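You operate a simulated robot arm through the tools that you are given. There is no shell and no other tool. Be economical: measure what you need, move in short steps, check, and stop when the job is done.

You are at the controls of a simulated robot arm. One attempt, no reset.

JOB
Put the brass puck from the long bench on the shelf of the long bench. Then fetch the black bracket from the long bench and set it in the grey pot. Then fetch the white tin and set it in the pink basket. Then take the blue gauge and put it on the left end of the grate. Then open the white drawer, put the green gauge in the inside of the white drawer and shut the drawer again. Then take the grey square flange from the top of the green belt and put it in the grey flat wire basket. Then take the wire basket on the top of the green belt and put it away on the top of the grey bench. Then put the white pad on top of the carton on the top of the green belt. Then take the brass round flange from the top of the green belt and leave it on the blue mark. Then press the orange button three times. Then put the yellow cap on the top of the fixed bench away on the top of the beige bench. Do these in the order given. Set down upright: white tin, green gauge.

It is judged by the outcome, as a careful person would: the job done as asked, and still so three seconds after it is handed in. It fails if anything else is knocked over, pushed out of place, dropped, spilled or broken. Lids that push on must go on centred and level and be pressed home; caps that screw on are set level and turned clockwise until they are tight.

ROBOT AND FRAMES
A 6-joint arm with a two-finger parallel gripper on a trunk, on a base that drives. Base frame: it is fixed to the floor where the robot stands at the start and does not move with it; the origin is under the middle of the robot, x ahead of it, y to its left, z up. Lengths are in m, angles in rad, forces in N, time in s.
Its first joint turns from -2.897 to 2.897 rad. Places, roughly: black bracket (7x5x4 cm) [0.6, 0.3, 0.9]; blue gauge (7x7x2 cm) [-5.2, -2.1, 0.9]; blue mark [-1.8, -7.8, 1]; brass puck (6x6x4 cm) [0.5, 0.2, 0.9]; brass round flange (7x7x3 cm) [-2, -8.7, 1]; carton (22x18x15 cm) [-2, -8.4, 1]; flat wire basket (32x25x14 cm) [-1.9, -5.5, 1]; green gauge (3x4x6 cm) [-5.2, -3.6, 0.9]; grey pot (21x21x18 cm) [0.6, -0.2, 0.9]; grey square flange (7x7x4 cm) [-2, -5.8, 1]; inside of the white drawer [-6.9, -1.8, 0.7]; left end of the grate [-4.8, -0.5, 0.8]; orange button [-2.3, -8.8, 0.9]; pink basket (33x33x16 cm) [-6.9, 1.3, 0.8]; shelf of the long bench [0.7, -0.6, 0.4]; top of the beige bench [-6.9, -2.1, 0.8]; top of the grey bench [-6.9, 0.5, 0.7]; white drawer [-6.8, -1.8, 0.7]; white pad (7x12x3 cm) [-1.9, -8.2, 1]; white tin [-4.75, 0.5, 1.5]; wire basket (30x23x18 cm) [-1.7, -6.3, 1]; yellow cap (5x5x2 cm) [-2.1, -12, 1]. Payload 4.1 kg.
The tool frame sits at the grasp point between the pads (the TCP): z along the fingers, y along the line on which they close. The tips reach 0.023 m beyond it. Largest opening 0.094 m; finger width 0.038, thickness 0.01; the body of the gripper, 0.054 by 0.096 m, starts 0.039 m behind the TCP.
Orientation is that of the tool frame in the base frame, as a unit quaternion [x, y, z, w]. With the fingers straight down and closing along the base's y, the tool's x points along the base's -x, its y along +y and its z along -z.

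CONTROLS
- The arm moves only by the tool drive_tool. Its argument "deltas" is a list of rows, each a list of 7 numbers: the shift along the base's x, y, z in mm, then the turn, a rotation vector about the base's x, y, z in rad, then the opening, from 0 (shut) to 1 (fully open). In form: [[dx, dy, dz, rx, ry, rz, hand], ...]. A call has 1 to 10 rows; each row is the pose to reach, as a shift and turn from the pose commanded when the call began. Rows are played at 5 a second. More than 0.05 m and 0.15 rad between two rows, or a gripper value outside its range, and nothing of the call is played. A pose out of reach is approached as far as the arm can. The call stops where the force on the tool passes 40 N (or 10 N more than at its start, if that is more) or the arm is blocked; 0.2 s more then pass. The fingers move at their own pace (about 0.045 m/s each) and stop on an object; they squeeze with about 40 N. The grip force told is the motor's: it shows also when the fingers shut on nothing. Time passes only in rows, and 0.2 s behind the last, so rows that repeat a pose let the fingers close. It gives the time, the measured TCP pose, the force on the tool (base axes), the opening and the grip force at its end, in the units of the frame above (readings bear some noise), with the torque about the TCP (base axes, N m) and any sound that the robot's microphone picked up.
- Cameras (640 x 400 px; columns grow to the right, rows downward): "scene" is now at [0.0254, 0.1556, 1.543]; the picture's right is [-0.12, -0.99, 0.00], its down [-0.63, 0.08, -0.77] and it looks along [0.76, -0.09, -0.64] (base axes); focal length 295 px, centre (320, 200). "wrist" rides on the gripper at [0.086, 0.016, -0.074] in the tool frame; the picture's right is [-0.18, 0.98, 0.00], its down [-0.58, -0.11, -0.81] and it looks along [-0.79, -0.15, 0.59] (tool axes); focal length 243 px, centre (320, 200).
- camera(camera): a new picture of that camera. No time passes.
- move_column(by): slides the trunk up (or, below 0, down) by that many m; the arm and the scene camera ride with it, the base frame stays. It gives what a move gives, with no picture.
- roll_base(legs): drives the robot by 1 to 6 legs, each [ahead, turn to the left] in m and rad, along the robot's own axes; the way and the turn of a leg run together, so that a leg with both is an arc; at most 1.5 m and 3.142 rad a leg. The arm and the cameras ride along, it lands a little off, and it stops where it bumps. It gives what a move gives.
- aim_head(pan, tilt): turns the head with the scene camera to pan (to the left, within 2.705 rad either way) and tilt (down, from -0.506 to 1.204), counted from straight ahead of the robot. It gives what a move gives.
- probe_pixels(camera, pixels): there is no depth. For up to 12 entries [column, row, z] of the newest picture of that camera ("zoom" is the newest enlarged one), the place [x, y] in the base frame at which the ray of that pixel passes the height z, good to about 0.002 m. No time passes.
- zoom(camera, box): a new picture of the part [left, top, right, bottom] of that camera's present view, enlarged. No time passes.
- sign_off(): hands the job in; it is judged then, once.

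Go step by step. Measure first, check grasps and placings, and put right what went wrong. The budget is 371 turns and 324 pictures, counting those below and the enlarged ones. Unless the task says otherwise, let go and move clear before handing in, and close with one line.

The tools are called after "Emit:" as name(argument=value, ...) on one line, values as JSON. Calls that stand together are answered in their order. drive_tool: Moves the arm, as the interface text tells. Its arguments: {"type":"object","properties":{"deltas":{"type":"array"}},"required":["deltas"]} The other tools are called the same way: move_column (by) slides the trunk up or down; roll_base (legs) drives the base; aim_head (pan, tilt) turns the head that bears the scene camera; camera (camera) takes a picture; probe_pixels (camera, pixels) gives the place at which the rays of pixels pass given heights; zoom (camera, box) takes an enlarged picture of a part of a camera's view; sign_off () hands the job in.

At the start:

```text
time_s: 0.0
eef_pos: [0.4105, 0.0077, 1.2416]
tool_rot: [0.002, 1.0, 0.0, 0.0]
wrist_force: [0.1, -0.1, -1.0]
torque: [0.03, -0.03, -0.03]
grip_width: 0.094
finger_force: 0.1
trunk travel left (down, up): [-0.5, 0.09]
robot x, y, heading: [-0.0, -0.0021, -0.003]
head pan, tilt: [-0.119, 0.693]
```

scene: 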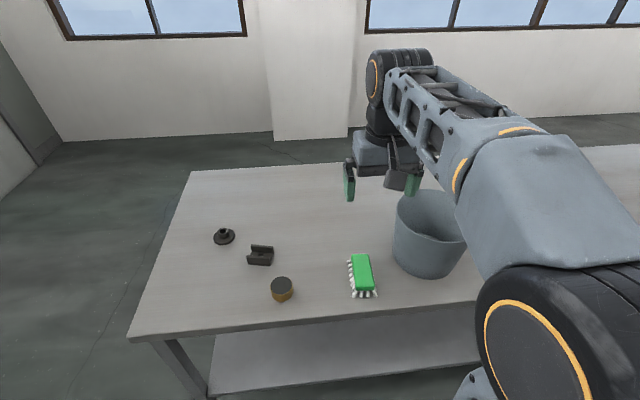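
wrist: 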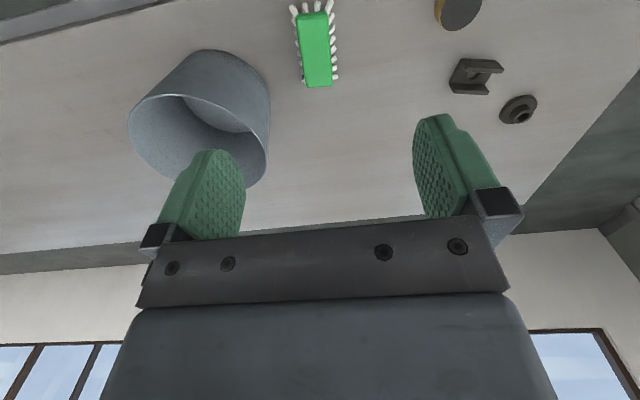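

The puck is at about (281,285), the bracket at (260,255) and the pot at (428,235). I'll measure their places at likely heights and zoom in.

Emit:
zoom(camera="scene", box=[190, 210, 350, 310])

Emit:
probe_pixels(camera="scene", pixels=[[281, 281, 0.76], [281, 281, 0.9], [260, 255, 0.74], [260, 255, 0.9], [130, 338, 0.72], [192, 171, 0.72], [430, 275, 0.72], [429, 210, 0.9], [223, 237, 0.73], [362, 275, 0.74], [440, 340, 0.3], [215, 390, 0.3]])

Emit:
probe_pixels(camera="wrist", pixels=[[460, 12, 0.76], [460, 12, 0.9], [476, 78, 0.74], [476, 78, 0.9], [518, 109, 0.74], [518, 109, 0.9]])

```text
4.00 times, centred on (270, 260) of scene
```

zoom: 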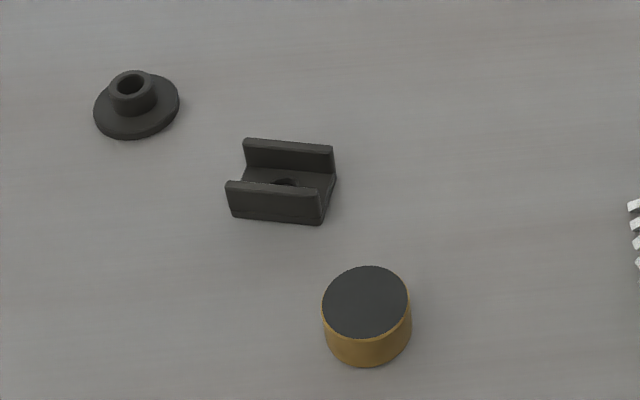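

```text
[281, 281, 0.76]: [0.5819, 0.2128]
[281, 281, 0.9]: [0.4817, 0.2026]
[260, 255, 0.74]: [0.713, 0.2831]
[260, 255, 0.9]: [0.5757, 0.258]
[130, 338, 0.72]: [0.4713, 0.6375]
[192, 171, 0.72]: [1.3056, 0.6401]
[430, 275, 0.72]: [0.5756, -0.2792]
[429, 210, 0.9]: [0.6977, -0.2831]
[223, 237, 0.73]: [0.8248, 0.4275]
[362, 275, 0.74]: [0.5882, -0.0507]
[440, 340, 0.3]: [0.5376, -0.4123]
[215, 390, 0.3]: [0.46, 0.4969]
```

```text
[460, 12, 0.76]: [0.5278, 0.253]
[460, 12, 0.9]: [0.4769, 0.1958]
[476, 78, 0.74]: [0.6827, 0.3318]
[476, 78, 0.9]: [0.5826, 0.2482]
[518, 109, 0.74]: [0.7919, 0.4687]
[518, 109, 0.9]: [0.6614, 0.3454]
```

The two cameras agree at z≈0.9, so the bench top is about 0.86. Next I'll look at the shelf to the right.

Emit:
aim_head(pan=-0.9, tilt=0.9)

Emit:
camera(camera="scene")

```text
time_s: 1.1
eef_pos: [0.4103, 0.0078, 1.2426]
tool_rot: [0.001, 1.0, 0.0, 0.0]
wrist_force: [0.1, -0.2, -0.2]
torque: [-0.03, 0.01, -0.01]
grip_width: 0.0938
finger_force: 0.0
trunk travel left (down, up): [-0.5, 0.09]
robot x, y, heading: [-0.0002, -0.0041, 0.002]
head pan, tilt: [-0.901, 0.901]
```

```text
320 pictures are left
```

scene: 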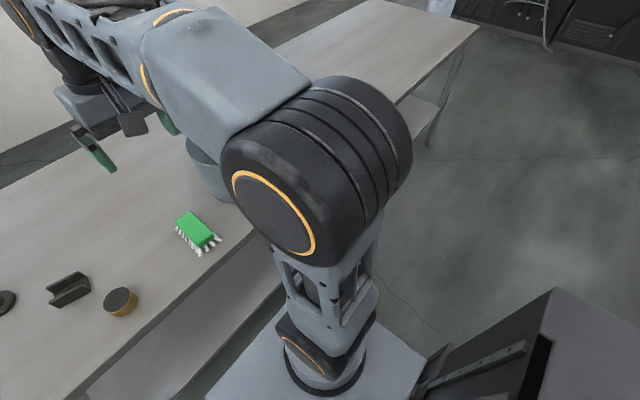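

The shelf runs along beneath the bench. I'll aim back at the puck and the bracket to measure them exactly.

Emit:
aim_head(pan=0.3, tilt=0.9)

Emit:
zoom(camera="scene", box=[160, 100, 480, 300])

```text
time_s: 2.5
eef_pos: [0.4101, 0.0084, 1.2417]
tool_rot: [0.002, 1.0, 0.0, 0.001]
wrist_force: [0.2, -0.8, 0.0]
torque: [0.02, -0.01, -0.01]
grip_width: 0.0939
finger_force: 0.1
trunk travel left (down, up): [-0.5, 0.09]
robot x, y, heading: [0.0031, 0.001, -0.001]
head pan, tilt: [0.3, 0.901]
```

```text
2.00 times, centred on (320, 200) of scene
```

zoom: 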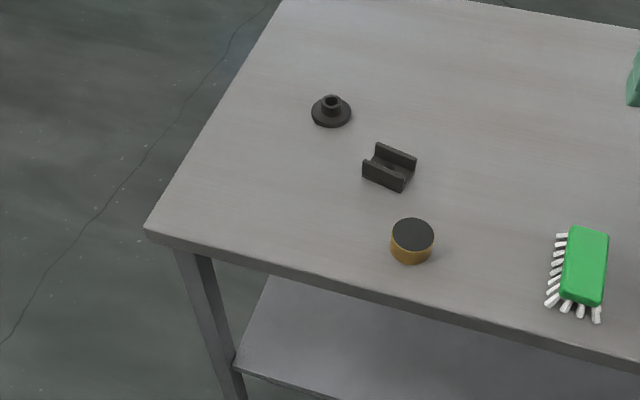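

Emit:
probe_pixels(camera="zoom", pixels=[[413, 233, 0.9], [392, 233, 0.9], [434, 233, 0.9], [376, 145, 0.9], [416, 157, 0.9], [363, 163, 0.9], [403, 177, 0.9], [145, 228, 0.86], [639, 350, 0.86], [235, 360, 0.4], [445, 400, 0.4]])

```text
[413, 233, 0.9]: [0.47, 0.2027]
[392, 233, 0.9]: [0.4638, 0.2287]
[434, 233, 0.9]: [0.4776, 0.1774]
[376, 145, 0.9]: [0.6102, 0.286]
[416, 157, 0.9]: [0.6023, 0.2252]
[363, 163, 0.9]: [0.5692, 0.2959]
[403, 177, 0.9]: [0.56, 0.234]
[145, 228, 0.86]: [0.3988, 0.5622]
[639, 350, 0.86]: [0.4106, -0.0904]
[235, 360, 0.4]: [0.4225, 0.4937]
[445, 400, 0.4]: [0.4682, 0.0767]
```

The puck centre is about (0.472,0.203) and its top is near 0.9. I'll move above it.

Emit:
drive_tool(deltas=[[8, 25, -30, 0, 0, 0, 1], [16, 50, -60, 0, 0, 0, 1], [24, 75, -90, 0, 0, 0, 1], [32, 100, -120, 0, 0, 0, 1], [40, 125, -150, 0, 0, 0, 1], [48, 150, -180, 0, 0, 0, 1], [56, 175, -210, 0, 0, 0, 1], [62, 195, -240, 0, 0, 0, 1]])

Emit:
camera(camera="wrist")

Emit:
camera(camera="scene")

```text
time_s: 4.3
eef_pos: [0.4729, 0.2025, 1.0013]
tool_rot: [0.002, 1.0, 0.0, 0.0]
wrist_force: [-0.6, 0.5, -0.5]
torque: [-0.02, -0.01, -0.02]
grip_width: 0.0938
finger_force: 0.1
trunk travel left (down, up): [-0.5, 0.09]
robot x, y, heading: [-0.0008, -0.0005, -0.001]
head pan, tilt: [0.3, 0.901]
```

```text
318 pictures are left
```

wrist: 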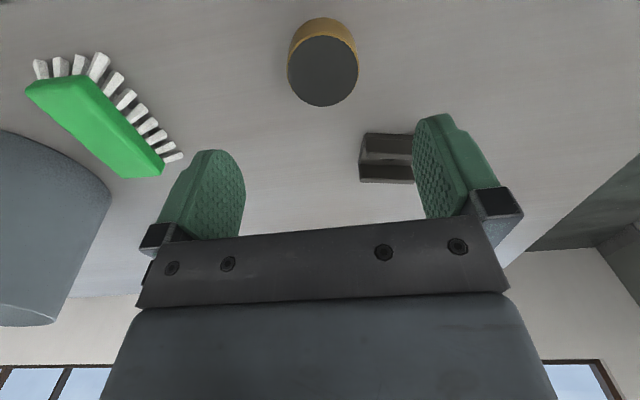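

```text
317 pictures are left
```

scene: 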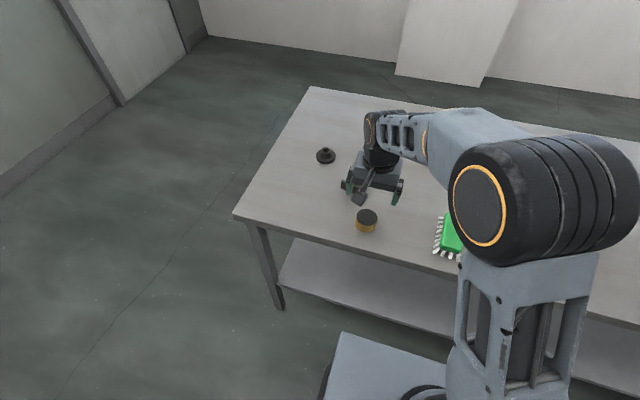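

Emit:
probe_pixels(camera="wrist", pixels=[[323, 71, 0.9], [288, 68, 0.9], [358, 75, 0.9], [323, 71, 0.88], [288, 68, 0.88], [358, 75, 0.88], [323, 18, 0.86]])

Emit:
probe_pixels(camera="scene", pixels=[[367, 216, 0.9], [367, 216, 0.88], [367, 216, 0.86]])

```text
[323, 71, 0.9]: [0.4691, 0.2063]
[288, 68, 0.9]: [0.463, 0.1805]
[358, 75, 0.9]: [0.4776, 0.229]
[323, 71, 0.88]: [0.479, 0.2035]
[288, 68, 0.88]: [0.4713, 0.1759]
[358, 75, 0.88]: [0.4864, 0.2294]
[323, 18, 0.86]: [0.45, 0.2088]
```

```text
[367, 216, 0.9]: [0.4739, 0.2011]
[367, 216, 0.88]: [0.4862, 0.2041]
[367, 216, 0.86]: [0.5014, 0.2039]
```

The puck's top centre is (0.471,0.203) at z 0.90. To reach under the bench later I'll grip it with the fingers pitched forward by about 37°, so I'll pitch first while staying above it.

Emit:
drive_tool(deltas=[[0, 0, 0, 0, -0.13, 0, 1], [0, 0, 0, 0, -0.26, 0, 1], [0, 0, 0, 0, -0.39, 0, 1], [0, 0, 0, 0, -0.52, 0, 1], [0, 0, 0, 0, -0.65, 0, 1], [0, 0, 0, 0, -0.65, 0, 1]])

Emit:
camera(camera="wrist")

Emit:
camera(camera="scene")

```text
time_s: 5.7
eef_pos: [0.4714, 0.2029, 1.002]
tool_rot: [0.002, 0.948, 0.001, 0.319]
wrist_force: [0.4, -0.5, 0.4]
torque: [0.03, 0.01, 0.0]
grip_width: 0.094
finger_force: 0.0
trunk travel left (down, up): [-0.5, 0.09]
robot x, y, heading: [0.0024, -0.003, -0.003]
head pan, tilt: [0.3, 0.901]
```

```text
316 pictures are left
```

wrist: 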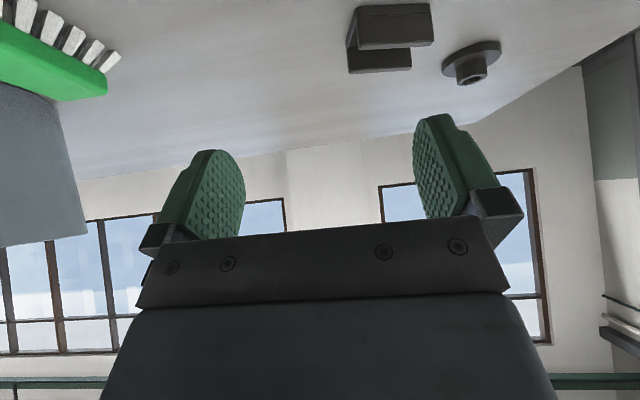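

```text
315 pictures are left
```

scene: 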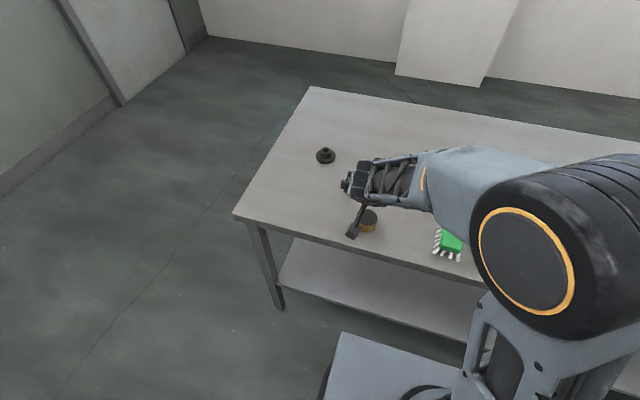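

The pitch is good. I'll go down to z ≈ 0.893 and close.

Emit:
drive_tool(deltas=[[0, 0, -40, 0, 0, 0, 1], [0, 0, -75, 0, 0, 0, 1], [0, 0, -95, 0, 0, 0, 1], [0, 0, -109, 0, 0, 0, 1]])

Emit:
zoom(camera="scene", box=[280, 140, 440, 240])

Emit:
camera(camera="wrist")

```text
time_s: 6.7
eef_pos: [0.4722, 0.202, 0.8923]
tool_rot: [0.003, 0.948, 0.0, 0.318]
wrist_force: [-0.1, 0.7, -0.3]
torque: [0.0, -0.03, -0.02]
grip_width: 0.0939
finger_force: 0.1
trunk travel left (down, up): [-0.5, 0.09]
robot x, y, heading: [0.0018, 0.0023, -0.001]
head pan, tilt: [0.3, 0.901]
```

```text
4.00 times, centred on (360, 190) of scene
```

zoom: 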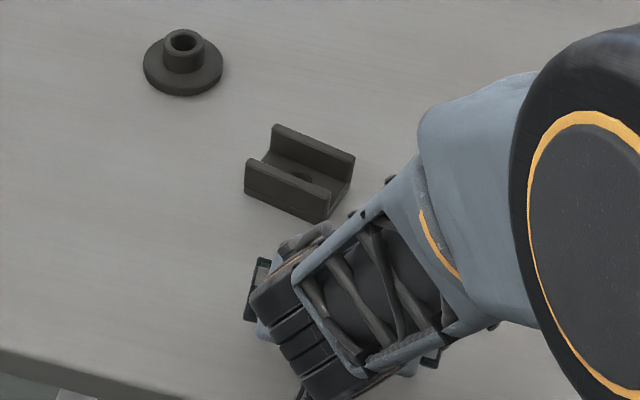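

```text
313 pictures are left
```

wrist: 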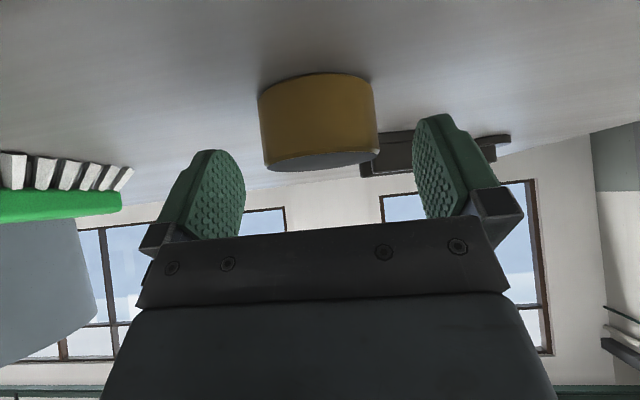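

The puck sits between the pads, so I'll close.

Emit:
drive_tool(deltas=[[0, 0, 0, 0, 0, 0, 0.5], [0, 0, 0, 0, 0, 0, 0.2], [0, 0, 0, 0, 0, 0, 0], [0, 0, 0, 0, 0, 0, 0], [0, 0, 30, 0, 0, 0, 0], [0, 0, 60, 0, 0, 0, 0]])

Emit:
camera(camera="wrist")

```text
time_s: 8.1
eef_pos: [0.4717, 0.2011, 0.9513]
tool_rot: [0.002, 0.948, 0.001, 0.319]
wrist_force: [-0.6, -0.1, -8.0]
torque: [-0.04, 0.08, 0.03]
grip_width: 0.0573
finger_force: 39.6
trunk travel left (down, up): [-0.5, 0.09]
robot x, y, heading: [0.0001, 0.0006, -0.0]
head pan, tilt: [0.3, 0.901]
```

```text
312 pictures are left
```

wrist: 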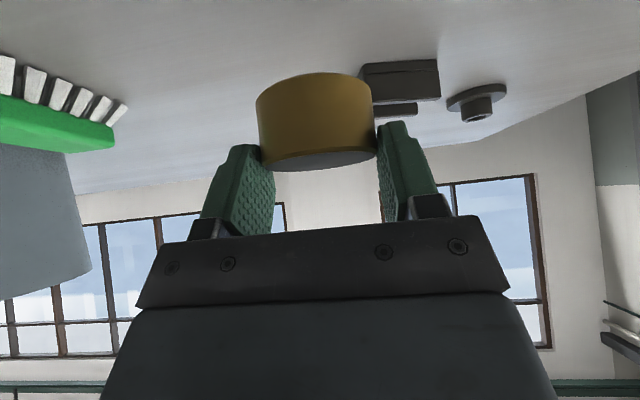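

Gripped at 0.057 m and lifted. I'll back the robot away, then lower the trunk and look at the shelf.

Emit:
roll_base(legs=[[-0.3, 0]])

Emit:
aim_head(pan=0.0, tilt=0.6)

Emit:
move_column(by=-0.4)

Emit:
camera(camera="scene")

```text
time_s: 10.2
eef_pos: [0.1711, 0.2022, 0.9528]
tool_rot: [0.001, 0.948, 0.001, 0.32]
wrist_force: [0.2, 0.0, -7.1]
torque: [-0.01, 0.03, 0.0]
grip_width: 0.0575
finger_force: 39.8
trunk travel left (down, up): [-0.5, 0.09]
robot x, y, heading: [-0.3003, 0.0003, 0.001]
head pan, tilt: [0.3, 0.901]
```

```text
time_s: 11.0
eef_pos: [0.1715, 0.2029, 0.9511]
tool_rot: [0.002, 0.947, 0.0, 0.32]
wrist_force: [1.0, 0.0, -6.7]
torque: [-0.01, 0.06, 0.01]
grip_width: 0.0573
finger_force: 39.8
trunk travel left (down, up): [-0.5, 0.09]
robot x, y, heading: [-0.3047, -0.0014, 0.001]
head pan, tilt: [0.0, 0.6]
```

```text
time_s: 14.8
eef_pos: [0.171, 0.2019, 0.5525]
tool_rot: [0.001, 0.948, 0.001, 0.319]
wrist_force: [0.5, -0.5, -7.7]
torque: [0.0, 0.06, 0.03]
grip_width: 0.0571
finger_force: 39.3
trunk travel left (down, up): [-0.1, 0.49]
robot x, y, heading: [-0.3014, -0.0014, 0.003]
head pan, tilt: [0.0, 0.6]
```

```text
311 pictures are left
```

scene: 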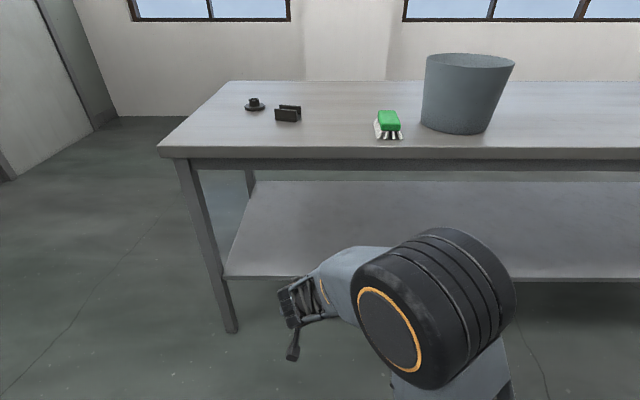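

The shelf is clear. Its front edge is at row ~277 and the bench front edge is at row ~150, so I'll measure both.

Emit:
probe_pixels(camera="scene", pixels=[[160, 147, 0.86], [350, 150, 0.86], [230, 275, 0.3], [230, 275, 0.35], [230, 275, 0.4], [230, 275, 0.45], [235, 333, 0.0], [255, 182, 0.35], [255, 182, 0.4], [350, 280, 0.4], [287, 115, 0.88]])

```text
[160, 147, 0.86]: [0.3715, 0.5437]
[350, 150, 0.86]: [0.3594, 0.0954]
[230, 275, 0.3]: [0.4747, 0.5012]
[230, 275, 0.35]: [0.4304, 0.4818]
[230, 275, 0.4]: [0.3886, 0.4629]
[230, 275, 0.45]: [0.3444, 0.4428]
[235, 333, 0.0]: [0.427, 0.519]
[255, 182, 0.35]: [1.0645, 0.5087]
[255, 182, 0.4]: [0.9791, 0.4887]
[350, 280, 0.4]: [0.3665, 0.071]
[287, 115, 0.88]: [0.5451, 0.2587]
```

The shelf is at about z 0.35 with its front edge at x ≈ 0.43. I'll lower the trunk another 0.08 and roll forward under the bench edge in two steps.

Emit:
move_column(by=-0.08)

Emit:
roll_base(legs=[[0.2, 0]])

Emit:
camera(camera="scene")

Emit:
camera(camera="wrist")

```text
time_s: 16.0
eef_pos: [0.1702, 0.2031, 0.472]
tool_rot: [0.001, 0.948, 0.002, 0.319]
wrist_force: [-0.3, -0.6, -7.0]
torque: [-0.04, 0.07, -0.03]
grip_width: 0.0572
finger_force: 40.2
trunk travel left (down, up): [-0.02, 0.57]
robot x, y, heading: [-0.3018, -0.0016, -0.003]
head pan, tilt: [0.0, 0.6]
```

```text
time_s: 17.6
eef_pos: [0.372, 0.2032, 0.4722]
tool_rot: [0.001, 0.948, 0.001, 0.319]
wrist_force: [0.8, 0.1, -7.2]
torque: [0.0, 0.09, -0.01]
grip_width: 0.0574
finger_force: 40.1
trunk travel left (down, up): [-0.02, 0.57]
robot x, y, heading: [-0.0983, 0.0003, 0.002]
head pan, tilt: [0.0, 0.6]
```

```text
310 pictures are left
```

scene: 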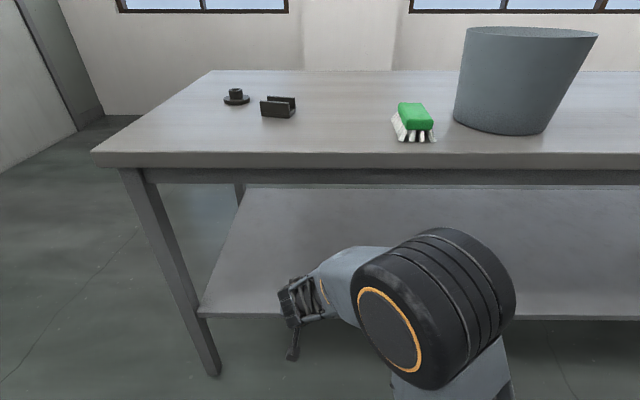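

```text
309 pictures are left
```

wrist: 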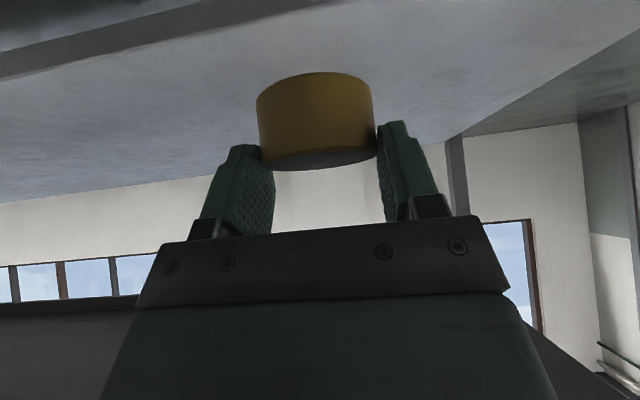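

Clear. I'll measure the shelf edge in both cameras to fix its height.

Emit:
probe_pixels(camera="scene", pixels=[[200, 312, 0.3], [200, 312, 0.35], [200, 312, 0.4], [97, 157, 0.85], [217, 375, 0.0]])

Emit:
probe_pixels(camera="wrist", pixels=[[150, 42, 0.3], [150, 42, 0.35], [150, 42, 0.4], [240, 25, 0.35]])

```text
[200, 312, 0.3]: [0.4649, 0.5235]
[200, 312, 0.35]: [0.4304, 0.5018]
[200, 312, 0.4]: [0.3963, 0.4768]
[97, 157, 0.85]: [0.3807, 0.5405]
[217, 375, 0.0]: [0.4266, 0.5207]
```

```text
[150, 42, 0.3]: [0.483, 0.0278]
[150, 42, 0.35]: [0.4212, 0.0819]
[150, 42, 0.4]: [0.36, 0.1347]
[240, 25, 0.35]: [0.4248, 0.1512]
```

The shelf is at z≈0.345 with its edge at x≈0.43. I'll extend to x 0.53, then lower gently.

Emit:
drive_tool(deltas=[[40, 0, 0, 0, 0, 0, 0], [80, 0, 0, 0, 0, 0, 0], [120, 0, 0, 0, 0, 0, 0], [160, 0, 0, 0, 0, 0, 0], [160, 0, -30, 0, 0, 0, 0], [160, 0, -60, 0, 0, 0, 0], [160, 0, -75, 0, 0, 0, 0]])

Emit:
camera(camera="wrist")

Emit:
camera(camera="scene")

```text
time_s: 19.2
eef_pos: [0.5338, 0.2033, 0.3966]
tool_rot: [0.001, 0.948, 0.0, 0.319]
wrist_force: [0.3, -1.0, -6.2]
torque: [-0.01, 0.09, -0.03]
grip_width: 0.0574
finger_force: 40.6
trunk travel left (down, up): [-0.02, 0.57]
robot x, y, heading: [-0.0971, -0.001, 0.003]
head pan, tilt: [0.0, 0.6]
```

```text
308 pictures are left
```

wrist: 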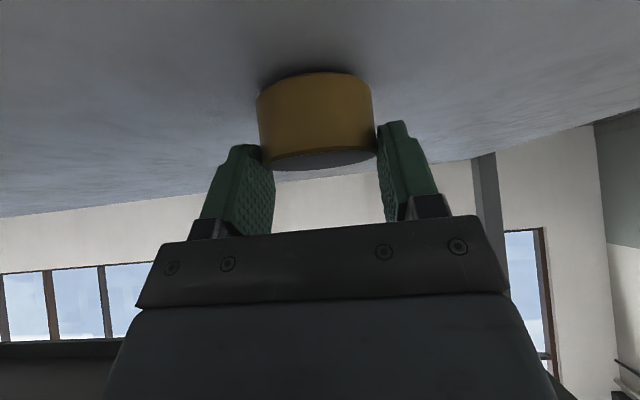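

```text
307 pictures are left
```

scene: 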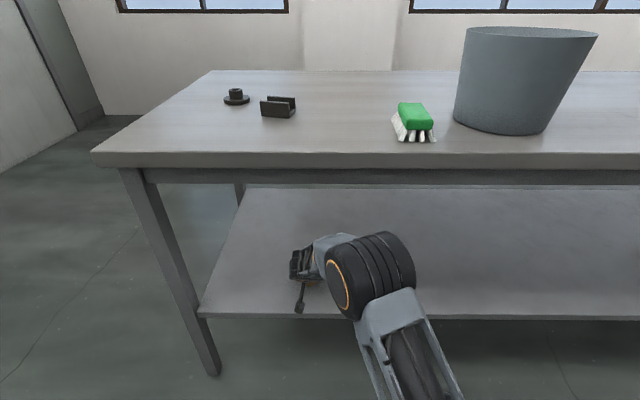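

The shadow is closing in. I'll lower in small steps while watching the force.

Emit:
drive_tool(deltas=[[0, 0, -3, 0, 0, 0, 0], [0, 0, -6, 0, 0, 0, 0], [0, 0, -9, 0, 0, 0, 0]])

```text
time_s: 20.0
eef_pos: [0.5355, 0.2035, 0.3922]
tool_rot: [0.002, 0.947, 0.002, 0.322]
wrist_force: [-4.9, -1.8, 20.5]
torque: [-0.34, 0.65, -0.1]
grip_width: 0.0576
finger_force: 40.2
trunk travel left (down, up): [-0.02, 0.57]
robot x, y, heading: [-0.097, 0.0028, 0.001]
head pan, tilt: [0.0, 0.6]
```

Contact came at z≈0.392, on the puck. I'll ease up by 3 mm and open.

Emit:
drive_tool(deltas=[[0, 0, 3, 0, 0, 0, 0], [0, 0, 3, 0, 0, 0, 0.3], [0, 0, 3, 0, 0, 0, 0.7], [0, 0, 3, 0, 0, 0, 1], [0, 0, 3, 0, 0, 0, 1], [0, 0, 3, 0, 0, 0, 1]])

Emit:
camera(camera="wrist")

```text
time_s: 21.4
eef_pos: [0.5331, 0.202, 0.3922]
tool_rot: [0.002, 0.948, 0.001, 0.319]
wrist_force: [-0.3, 0.2, -0.4]
torque: [0.01, 0.01, -0.01]
grip_width: 0.094
finger_force: 0.1
trunk travel left (down, up): [-0.02, 0.57]
robot x, y, heading: [-0.0988, 0.0002, 0.002]
head pan, tilt: [0.0, 0.6]
```

```text
306 pictures are left
```

wrist: 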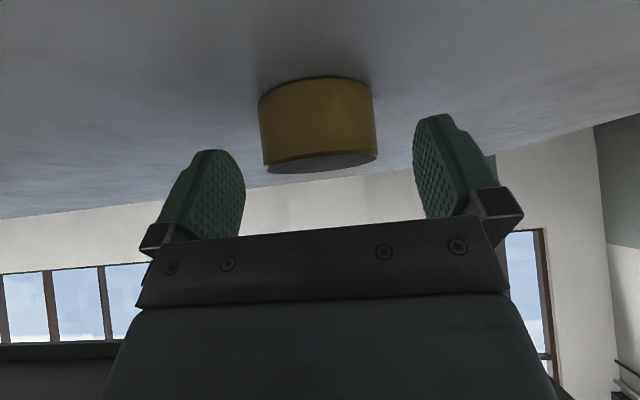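

The puck stands on the shelf. I'll retract up and back, roll back, raise the trunk and straighten the tool.

Emit:
drive_tool(deltas=[[0, 0, 25, 0, 0, 0, 1], [0, 0, 50, 0, 0, 0, 1], [0, 0, 70, 0, 0, 0, 1], [-45, 0, 75, 0, 0, 0, 1], [-90, 0, 75, 0, 0, 0, 1], [-135, 0, 75, 0, 0, 0, 1], [-160, 0, 75, 0, 0, 0, 1]])

Emit:
roll_base(legs=[[-0.25, 0]])

Emit:
move_column(by=0.5)

Emit:
drive_tool(deltas=[[0, 0, 0, 0, 0.13, 0, 1], [0, 0, 0, 0, 0.26, 0, 1], [0, 0, 0, 0, 0.39, 0, 1], [0, 0, 0, 0, 0.52, 0, 1], [0, 0, 0, 0, 0.645, 0, 1]])

Emit:
camera(camera="scene")

```text
time_s: 23.0
eef_pos: [0.374, 0.2037, 0.4652]
tool_rot: [0.001, 0.948, 0.001, 0.319]
wrist_force: [-0.1, 0.0, 0.2]
torque: [0.0, -0.01, -0.03]
grip_width: 0.0941
finger_force: 0.1
trunk travel left (down, up): [-0.02, 0.57]
robot x, y, heading: [-0.0981, 0.0002, 0.002]
head pan, tilt: [0.0, 0.6]
```

```text
time_s: 24.8
eef_pos: [0.1247, 0.2028, 0.4652]
tool_rot: [0.001, 0.948, 0.001, 0.319]
wrist_force: [0.0, 0.8, 0.2]
torque: [0.03, -0.01, 0.0]
grip_width: 0.094
finger_force: 0.2
trunk travel left (down, up): [-0.02, 0.57]
robot x, y, heading: [-0.3483, 0.0015, -0.004]
head pan, tilt: [0.0, 0.6]
```

```text
refused: 0.5 is not a number from -0.4 to 0.4
```

```text
time_s: 26.0
eef_pos: [0.1247, 0.2025, 0.4664]
tool_rot: [0.001, 1.0, 0.0, 0.002]
wrist_force: [-0.1, 0.0, 0.3]
torque: [0.03, 0.0, -0.02]
grip_width: 0.094
finger_force: 0.2
trunk travel left (down, up): [-0.02, 0.57]
robot x, y, heading: [-0.3464, -0.0001, 0.003]
head pan, tilt: [0.0, 0.6]
```

```text
305 pictures are left
```

scene: 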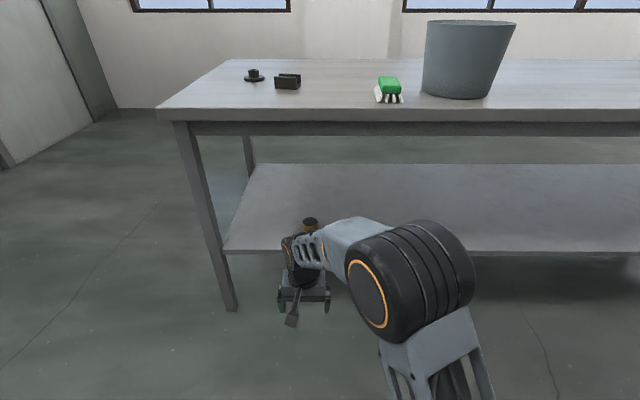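

The puck is visible on the shelf at (310,223). I'll raise the trunk in two steps and yaw the gripper for the bracket.

Emit:
move_column(by=0.4)

Emit:
move_column(by=0.15)

Emit:
drive_tool(deltas=[[0, 0, 0, 0, 0, 0.145, 1], [0, 0, 0, 0, 0, 0.29, 1], [0, 0, 0, 0, 0, 0.435, 1], [0, 0, 0, 0, 0, 0.58, 1], [0, 0, 0, 0, 0, 0.725, 1], [0, 0, 0, 0, 0, 0.87, 1], [0, 0, 0, 0, 0, 1.015, 1], [0, 0, 0, 0, 0, 1.16, 1], [0, 0, 0, 0, 0, 1.3, 1], [0, 0, 0, 0, 0, 1.44, 1]])

Emit:
roll_base(legs=[[0.35, 0]])

Emit:
aim_head(pan=0.3, tilt=0.8)

Emit:
camera(camera="scene")

Emit:
camera(camera="wrist")

```text
time_s: 29.8
eef_pos: [0.1258, 0.2034, 0.8661]
tool_rot: [0.002, 1.0, 0.0, 0.004]
wrist_force: [-0.7, 0.0, -0.3]
torque: [-0.01, 0.0, 0.0]
grip_width: 0.0943
finger_force: 0.0
trunk travel left (down, up): [-0.42, 0.17]
robot x, y, heading: [-0.3467, 0.0016, 0.003]
head pan, tilt: [0.0, 0.6]
```

```text
time_s: 31.6
eef_pos: [0.1257, 0.2038, 1.0148]
tool_rot: [0.002, 1.0, 0.001, 0.002]
wrist_force: [0.8, -0.5, -0.2]
torque: [0.02, 0.01, -0.03]
grip_width: 0.094
finger_force: 0.1
trunk travel left (down, up): [-0.57, 0.02]
robot x, y, heading: [-0.348, -0.0016, 0.003]
head pan, tilt: [0.0, 0.6]
```

```text
time_s: 33.8
eef_pos: [0.1238, 0.2036, 1.016]
tool_rot: [-0.659, 0.752, 0.002, 0.003]
wrist_force: [-0.1, 0.1, 0.1]
torque: [-0.02, 0.02, 0.0]
grip_width: 0.094
finger_force: 0.0
trunk travel left (down, up): [-0.57, 0.02]
robot x, y, heading: [-0.3498, -0.003, -0.001]
head pan, tilt: [0.0, 0.6]
```

```text
time_s: 36.0
eef_pos: [0.4746, 0.2046, 1.0162]
tool_rot: [-0.66, 0.752, 0.002, 0.002]
wrist_force: [0.2, 0.2, 0.5]
torque: [-0.02, 0.0, 0.03]
grip_width: 0.0942
finger_force: 0.1
trunk travel left (down, up): [-0.57, 0.02]
robot x, y, heading: [0.0022, 0.0028, 0.006]
head pan, tilt: [0.0, 0.6]
```

```text
time_s: 36.9
eef_pos: [0.4742, 0.2048, 1.0179]
tool_rot: [-0.66, 0.752, 0.002, 0.002]
wrist_force: [-0.2, 0.4, -0.3]
torque: [-0.03, 0.01, -0.02]
grip_width: 0.094
finger_force: 0.1
trunk travel left (down, up): [-0.57, 0.02]
robot x, y, heading: [-0.0011, -0.0018, 0.004]
head pan, tilt: [0.3, 0.799]
```

```text
304 pictures are left
```

scene: 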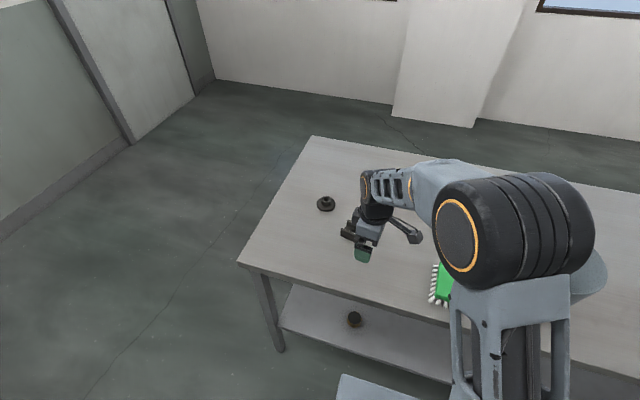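

```text
303 pictures are left
```

wrist: 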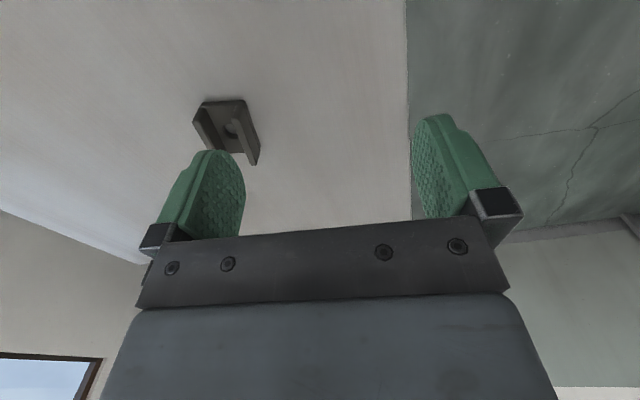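

The bracket is at wrist (227,130). I'll move over it and re-measure.

Emit:
drive_tool(deltas=[[40, 20, 0, 0, 0, 0, 1], [80, 40, 0, 0, 0, 0, 1], [110, 55, 0, 0, 0, 0, 1], [110, 55, -20, 0, 0, 0, 1]])

Emit:
camera(camera="wrist")

Emit:
zoom(camera="scene", box=[310, 160, 470, 260])

```text
time_s: 37.9
eef_pos: [0.5845, 0.2591, 0.9963]
tool_rot: [-0.66, 0.752, 0.002, 0.0]
wrist_force: [0.3, -0.3, -0.5]
torque: [0.01, -0.01, 0.01]
grip_width: 0.0941
finger_force: 0.0
trunk travel left (down, up): [-0.57, 0.02]
robot x, y, heading: [0.0023, -0.0011, 0.005]
head pan, tilt: [0.3, 0.799]
```

```text
302 pictures are left
```

wrist: 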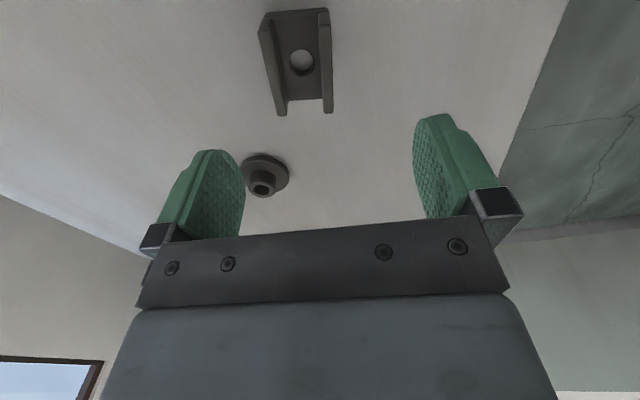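

```text
4.00 times, centred on (390, 210) of scene
```

zoom: 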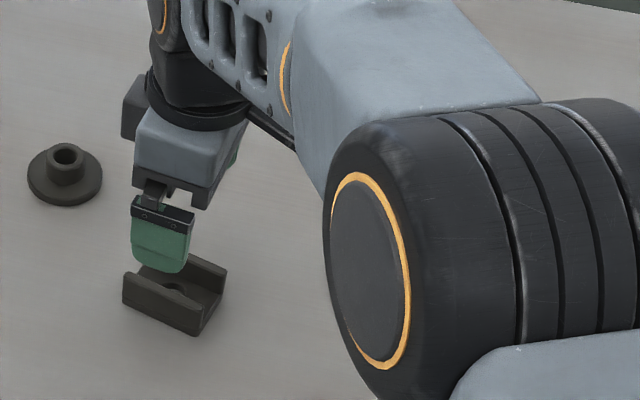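

Emit:
probe_pixels(camera="wrist", pixels=[[262, 35, 0.89], [281, 115, 0.89], [325, 25, 0.89], [328, 112, 0.89], [268, 14, 0.86], [328, 9, 0.86], [302, 62, 0.87]])

Emit:
probe_pixels(camera="zoom", pixels=[[124, 276, 0.89], [203, 306, 0.89], [226, 267, 0.89], [203, 336, 0.855], [126, 306, 0.855]])

```text
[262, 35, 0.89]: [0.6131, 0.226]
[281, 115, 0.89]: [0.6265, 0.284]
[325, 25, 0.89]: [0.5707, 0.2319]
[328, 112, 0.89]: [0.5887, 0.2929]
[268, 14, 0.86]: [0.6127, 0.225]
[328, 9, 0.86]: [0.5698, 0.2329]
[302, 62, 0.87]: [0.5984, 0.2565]
```

```text
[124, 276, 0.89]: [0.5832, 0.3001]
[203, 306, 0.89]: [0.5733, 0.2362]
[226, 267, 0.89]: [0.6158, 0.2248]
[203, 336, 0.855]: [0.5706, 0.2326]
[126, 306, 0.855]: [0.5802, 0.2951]
```

The bracket centre is (0.5985,0.261), tilted about −0.18 rad. I'll correct and descend to z≈0.883.

Emit:
drive_tool(deltas=[[14, 2, 0, 0, 0, -0.05, 1], [14, 2, -45, 0, 0, -0.05, 1], [14, 2, -85, 0, 0, -0.05, 1], [14, 2, -105, 0, 0, -0.05, 1], [14, 2, -113, 0, 0, -0.05, 1]])

Emit:
zoom(camera="scene", box=[310, 160, 470, 260])

Emit:
camera(camera="wrist")

```text
time_s: 39.0
eef_pos: [0.5987, 0.2621, 0.883]
tool_rot: [-0.64, 0.768, 0.003, 0.002]
wrist_force: [-0.3, -0.3, 0.1]
torque: [-0.03, 0.0, -0.01]
grip_width: 0.094
finger_force: 0.1
trunk travel left (down, up): [-0.57, 0.02]
robot x, y, heading: [0.0044, 0.0037, 0.004]
head pan, tilt: [0.3, 0.799]
```

```text
4.00 times, centred on (390, 210) of scene
```

zoom: 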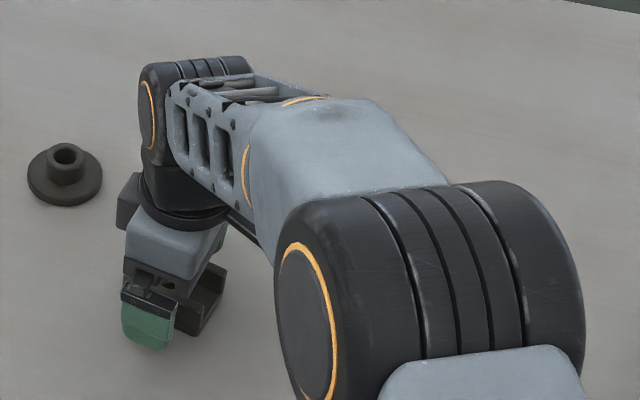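

```text
299 pictures are left
```

wrist: 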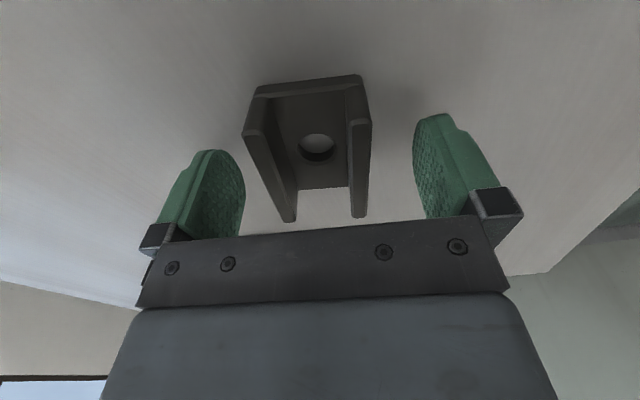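

The bracket is straddled well, so I'll close and lift.

Emit:
drive_tool(deltas=[[0, 0, 0, 0, 0, 0, 0.5], [0, 0, 0, 0, 0, 0, 0.1], [0, 0, 0, 0, 0, 0, 0], [0, 0, 0, 0, 0, 0, 0], [0, 0, 40, 0, 0, 0, 0], [0, 0, 85, 0, 0, 0, 0], [0, 0, 130, 0, 0, 0, 0], [0, 0, 175, 0, 0, 0, 0], [0, 0, 220, 0, 0, 0, 0]])

Emit:
aim_head(pan=-0.15, tilt=0.75)

Emit:
camera(camera="scene")

Emit:
camera(camera="wrist")

```text
time_s: 41.0
eef_pos: [0.5977, 0.2622, 1.1035]
tool_rot: [-0.64, 0.768, 0.002, 0.001]
wrist_force: [0.0, 0.0, -5.1]
torque: [-0.02, 0.01, -0.01]
grip_width: 0.0496
finger_force: 39.6
trunk travel left (down, up): [-0.57, 0.02]
robot x, y, heading: [0.0004, -0.0033, 0.0]
head pan, tilt: [0.3, 0.799]
```

```text
time_s: 42.0
eef_pos: [0.5984, 0.2627, 1.1019]
tool_rot: [-0.641, 0.768, 0.002, 0.001]
wrist_force: [0.1, -0.9, -4.3]
torque: [-0.02, -0.02, 0.0]
grip_width: 0.0496
finger_force: 40.1
trunk travel left (down, up): [-0.57, 0.02]
robot x, y, heading: [0.0022, -0.001, 0.001]
head pan, tilt: [-0.15, 0.75]
```

```text
298 pictures are left
```

scene: 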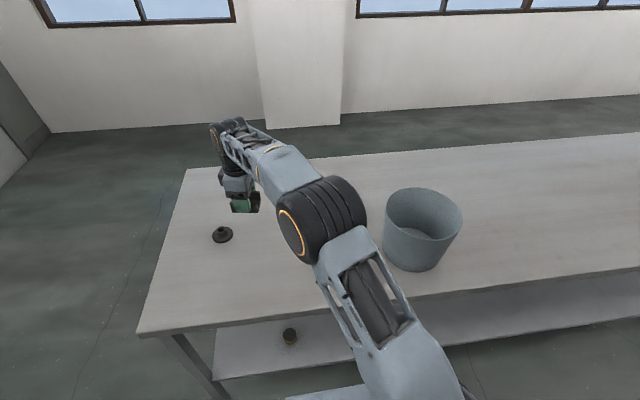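

```text
297 pictures are left
```

wrist: 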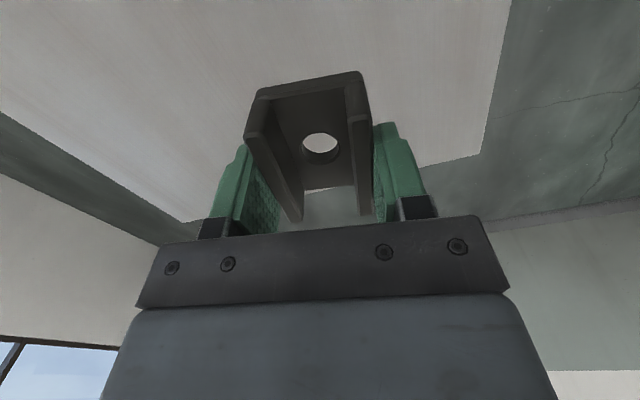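

The bracket is held at 0.050. The pot rim spans (384–461, 187–242), so I'll measure it at z≈1.03.

Emit:
probe_pixels(camera="scene", pixels=[[384, 212, 1.03], [461, 216, 1.03], [425, 188, 1.03], [420, 241, 1.03], [412, 271, 0.853], [387, 258, 0.853], [440, 262, 0.853]])

```text
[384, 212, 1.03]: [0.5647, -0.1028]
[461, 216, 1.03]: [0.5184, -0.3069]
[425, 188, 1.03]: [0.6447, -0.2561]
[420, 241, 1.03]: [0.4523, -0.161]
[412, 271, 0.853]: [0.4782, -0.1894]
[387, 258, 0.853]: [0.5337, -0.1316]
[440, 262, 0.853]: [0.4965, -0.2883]
```

The pot centre is (0.546,−0.207) with rim radius 0.105. I'll carry the bracket over it, offset 3 cm to +y to leave room for the wrist camera.

Emit:
drive_tool(deltas=[[-5, -44, 25, 0, 0, 0, 0], [-10, -88, 25, 0, 0, 0, 0], [-15, -132, 25, 0, 0, 0, 0], [-20, -176, 25, 0, 0, 0, 0], [-25, -220, 25, 0, 0, 0, 0], [-31, -264, 25, 0, 0, 0, 0], [-36, -308, 25, 0, 0, 0, 0], [-42, -352, 25, 0, 0, 0, 0], [-47, -396, 25, 0, 0, 0, 0], [-52, -440, 25, 0, 0, 0, 0]])

Emit:
drive_tool(deltas=[[0, 0, 0, -0.1, 0, 0, 0], [0, 0, 0, -0.2, 0, 0, 0], [0, 0, -30, -0.2, 0, 0, 0]])

Emit:
camera(camera="scene")

Emit:
camera(camera="wrist")

```text
refused: row 1 steps farther than a row can; nothing moved
```

```text
time_s: 42.8
eef_pos: [0.5982, 0.263, 1.0725]
tool_rot: [-0.637, 0.765, -0.076, -0.062]
wrist_force: [-0.4, 0.0, -4.5]
torque: [0.0, -0.02, -0.04]
grip_width: 0.0495
finger_force: 40.5
trunk travel left (down, up): [-0.57, 0.02]
robot x, y, heading: [0.0032, 0.0037, 0.003]
head pan, tilt: [-0.15, 0.75]
```

```text
296 pictures are left
```

scene: 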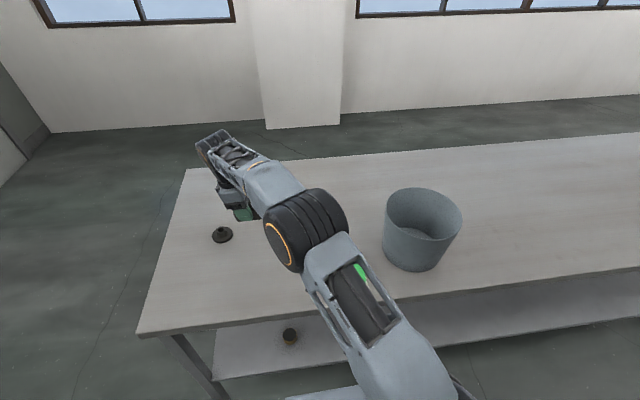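

```text
295 pictures are left
```

wrist: 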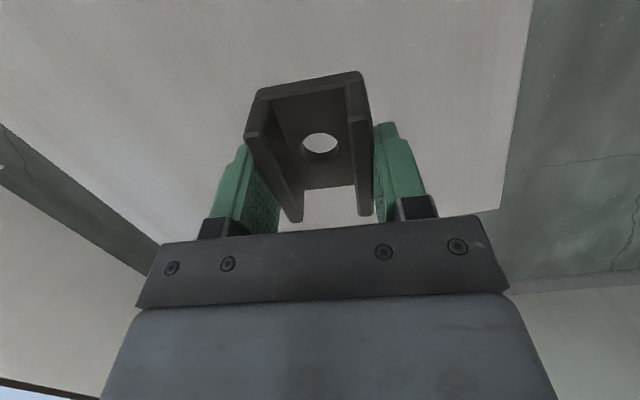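

The carry was refused because the step was too long, and the tilt was done here instead, harmlessly. I'll raise first, then carry.

Emit:
drive_tool(deltas=[[0, 0, 40, 0, 0, 0, 0], [-2, -20, 70, 0, 0, 0, 0], [-8, -66, 70, 0, 0, 0, 0], [-14, -112, 70, 0, 0, 0, 0], [-20, -158, 70, 0, 0, 0, 0], [-26, -204, 70, 0, 0, 0, 0], [-32, -250, 70, 0, 0, 0, 0], [-38, -296, 70, 0, 0, 0, 0], [-44, -342, 70, 0, 0, 0, 0], [-50, -388, 70, 0, 0, 0, 0]])

Emit:
drive_tool(deltas=[[0, -25, 0, 0, 0, 0, 0], [-2, -50, 0, 0, 0, 0, 0], [-2, -50, -20, 0, 0, 0, 0]])

Emit:
camera(camera="scene")

Emit:
camera(camera="wrist")

```text
time_s: 45.0
eef_pos: [0.549, -0.128, 1.143]
tool_rot: [-0.637, 0.765, -0.075, -0.063]
wrist_force: [0.0, 0.3, -4.2]
torque: [0.0, -0.01, 0.02]
grip_width: 0.0497
finger_force: 39.6
trunk travel left (down, up): [-0.57, 0.02]
robot x, y, heading: [0.0034, -0.0012, 0.003]
head pan, tilt: [-0.15, 0.75]
```

```text
time_s: 45.8
eef_pos: [0.547, -0.1771, 1.1229]
tool_rot: [-0.637, 0.765, -0.075, -0.062]
wrist_force: [-1.0, 0.3, -4.7]
torque: [0.03, -0.01, -0.02]
grip_width: 0.0501
finger_force: 39.6
trunk travel left (down, up): [-0.57, 0.02]
robot x, y, heading: [0.0037, -0.0005, 0.004]
head pan, tilt: [-0.15, 0.75]
```

```text
294 pictures are left
```

scene: 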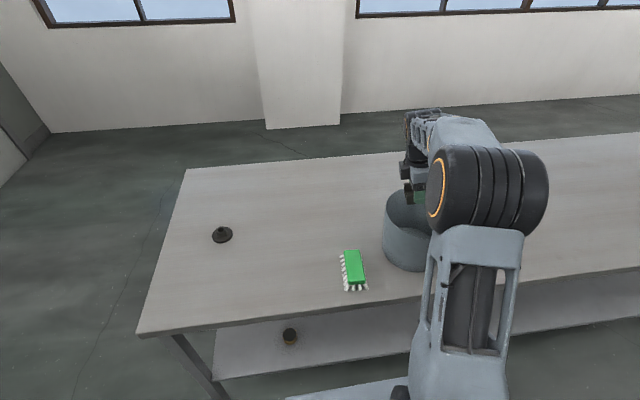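

```text
293 pictures are left
```

wrist: 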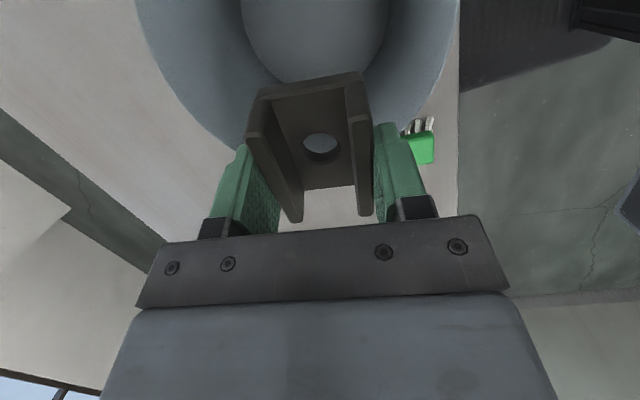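

The pot is visible beneath. I'll check its rim from this view.

Emit:
probe_pixels(camera="wrist", pixels=[[137, 10, 1.03], [460, 10, 1.03], [220, 135, 1.03], [410, 120, 1.03], [175, 90, 1.03], [245, 20, 0.86], [390, 20, 0.86]])

```text
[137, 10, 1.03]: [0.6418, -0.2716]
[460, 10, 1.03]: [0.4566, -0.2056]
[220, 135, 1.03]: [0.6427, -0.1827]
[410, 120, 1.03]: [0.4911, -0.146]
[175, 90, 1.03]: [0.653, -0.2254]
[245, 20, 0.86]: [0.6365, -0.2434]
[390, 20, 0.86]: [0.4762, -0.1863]
```

The centre is about (0.551,−0.212). I'll shift to y≈−0.197 and lower carefully.

Emit:
drive_tool(deltas=[[4, -20, 0, 0, 0, 0, 0], [4, -20, -40, 0, 0, 0, 0], [4, -20, -80, 0, 0, 0, 0], [4, -20, -120, 0, 0, 0, 0], [4, -20, -150, 0, 0, 0, 0], [4, -20, -175, 0, 0, 0, 0], [4, -20, -195, 0, 0, 0, 0], [4, -20, -205, 0, 0, 0, 0]])

Emit:
camera(camera="wrist")

```text
time_s: 47.5
eef_pos: [0.5508, -0.1956, 0.9199]
tool_rot: [-0.637, 0.765, -0.075, -0.062]
wrist_force: [0.2, 0.0, -4.2]
torque: [0.01, 0.03, -0.01]
grip_width: 0.0499
finger_force: 39.6
trunk travel left (down, up): [-0.57, 0.02]
robot x, y, heading: [0.0021, 0.0029, 0.005]
head pan, tilt: [-0.15, 0.75]
```

```text
292 pictures are left
```

wrist: 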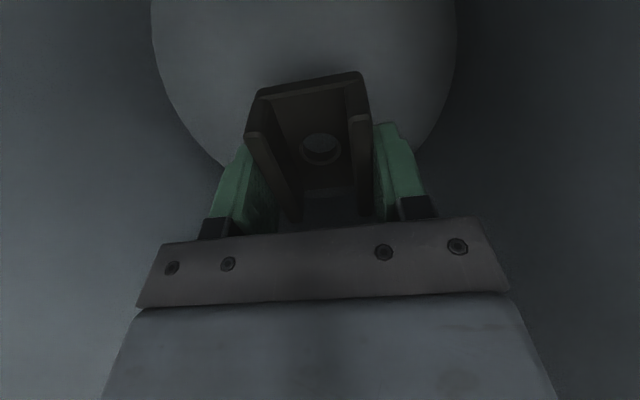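

Emit:
drive_tool(deltas=[[0, 0, -5, 0, 0, 0, 0], [0, 0, -9, 0, 0, 0, 0], [0, 0, -13, 0, 0, 0, 0], [0, 0, -17, 0, 0, 0, 0]])

```text
time_s: 48.5
eef_pos: [0.5501, -0.1964, 0.9018]
tool_rot: [-0.637, 0.765, -0.074, -0.063]
wrist_force: [0.2, 0.0, -4.3]
torque: [0.02, -0.02, -0.01]
grip_width: 0.0497
finger_force: 39.5
trunk travel left (down, up): [-0.57, 0.02]
robot x, y, heading: [0.0035, -0.0007, 0.002]
head pan, tilt: [-0.15, 0.75]
```

Emit:
drive_tool(deltas=[[0, 0, -3, 0, 0, 0, 0], [0, 0, -6, 0, 0, 0, 0]])

```text
time_s: 49.1
eef_pos: [0.5502, -0.1963, 0.8956]
tool_rot: [-0.637, 0.765, -0.075, -0.062]
wrist_force: [-0.3, 0.8, -2.8]
torque: [0.1, 0.04, 0.0]
grip_width: 0.05
finger_force: 40.3
trunk travel left (down, up): [-0.57, 0.02]
robot x, y, heading: [0.0006, 0.0015, 0.002]
head pan, tilt: [-0.15, 0.75]
```

First contact (torque 0.1, force lessening). I'll open part-way and withdraw.

Emit:
drive_tool(deltas=[[0, 0, 0, 0, 0, 0, 0.6], [0, 0, 0, 0, 0, 0, 0.75], [0, 0, 0, 0, 0, 0, 0.75], [0, 0, 40, 0, 0, 0, 0.75], [0, 0, 85, 0, 0, 0, 0.75], [0, 0, 130, 0, 0, 0, 0.75], [0, 0, 180, 0, 0, 0, 0.75], [0, 0, 230, 0, 0, 0, 0.75]])

Emit:
camera(camera="wrist")

```text
time_s: 51.0
eef_pos: [0.5499, -0.195, 1.1273]
tool_rot: [-0.637, 0.764, -0.074, -0.062]
wrist_force: [0.7, -0.3, 0.3]
torque: [0.02, 0.0, 0.01]
grip_width: 0.0705
finger_force: 0.2
trunk travel left (down, up): [-0.57, 0.02]
robot x, y, heading: [-0.0001, 0.0028, 0.006]
head pan, tilt: [-0.15, 0.75]
```

```text
291 pictures are left
```

wrist: 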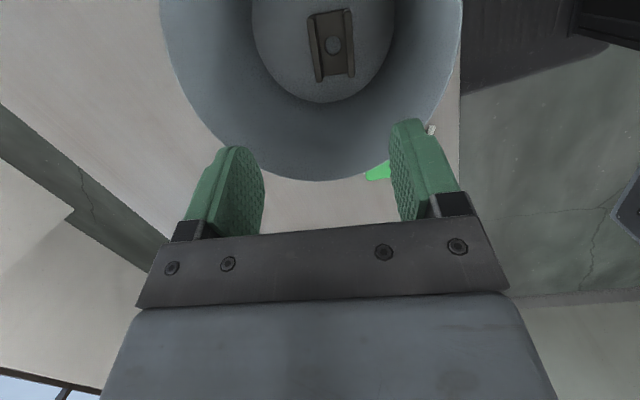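

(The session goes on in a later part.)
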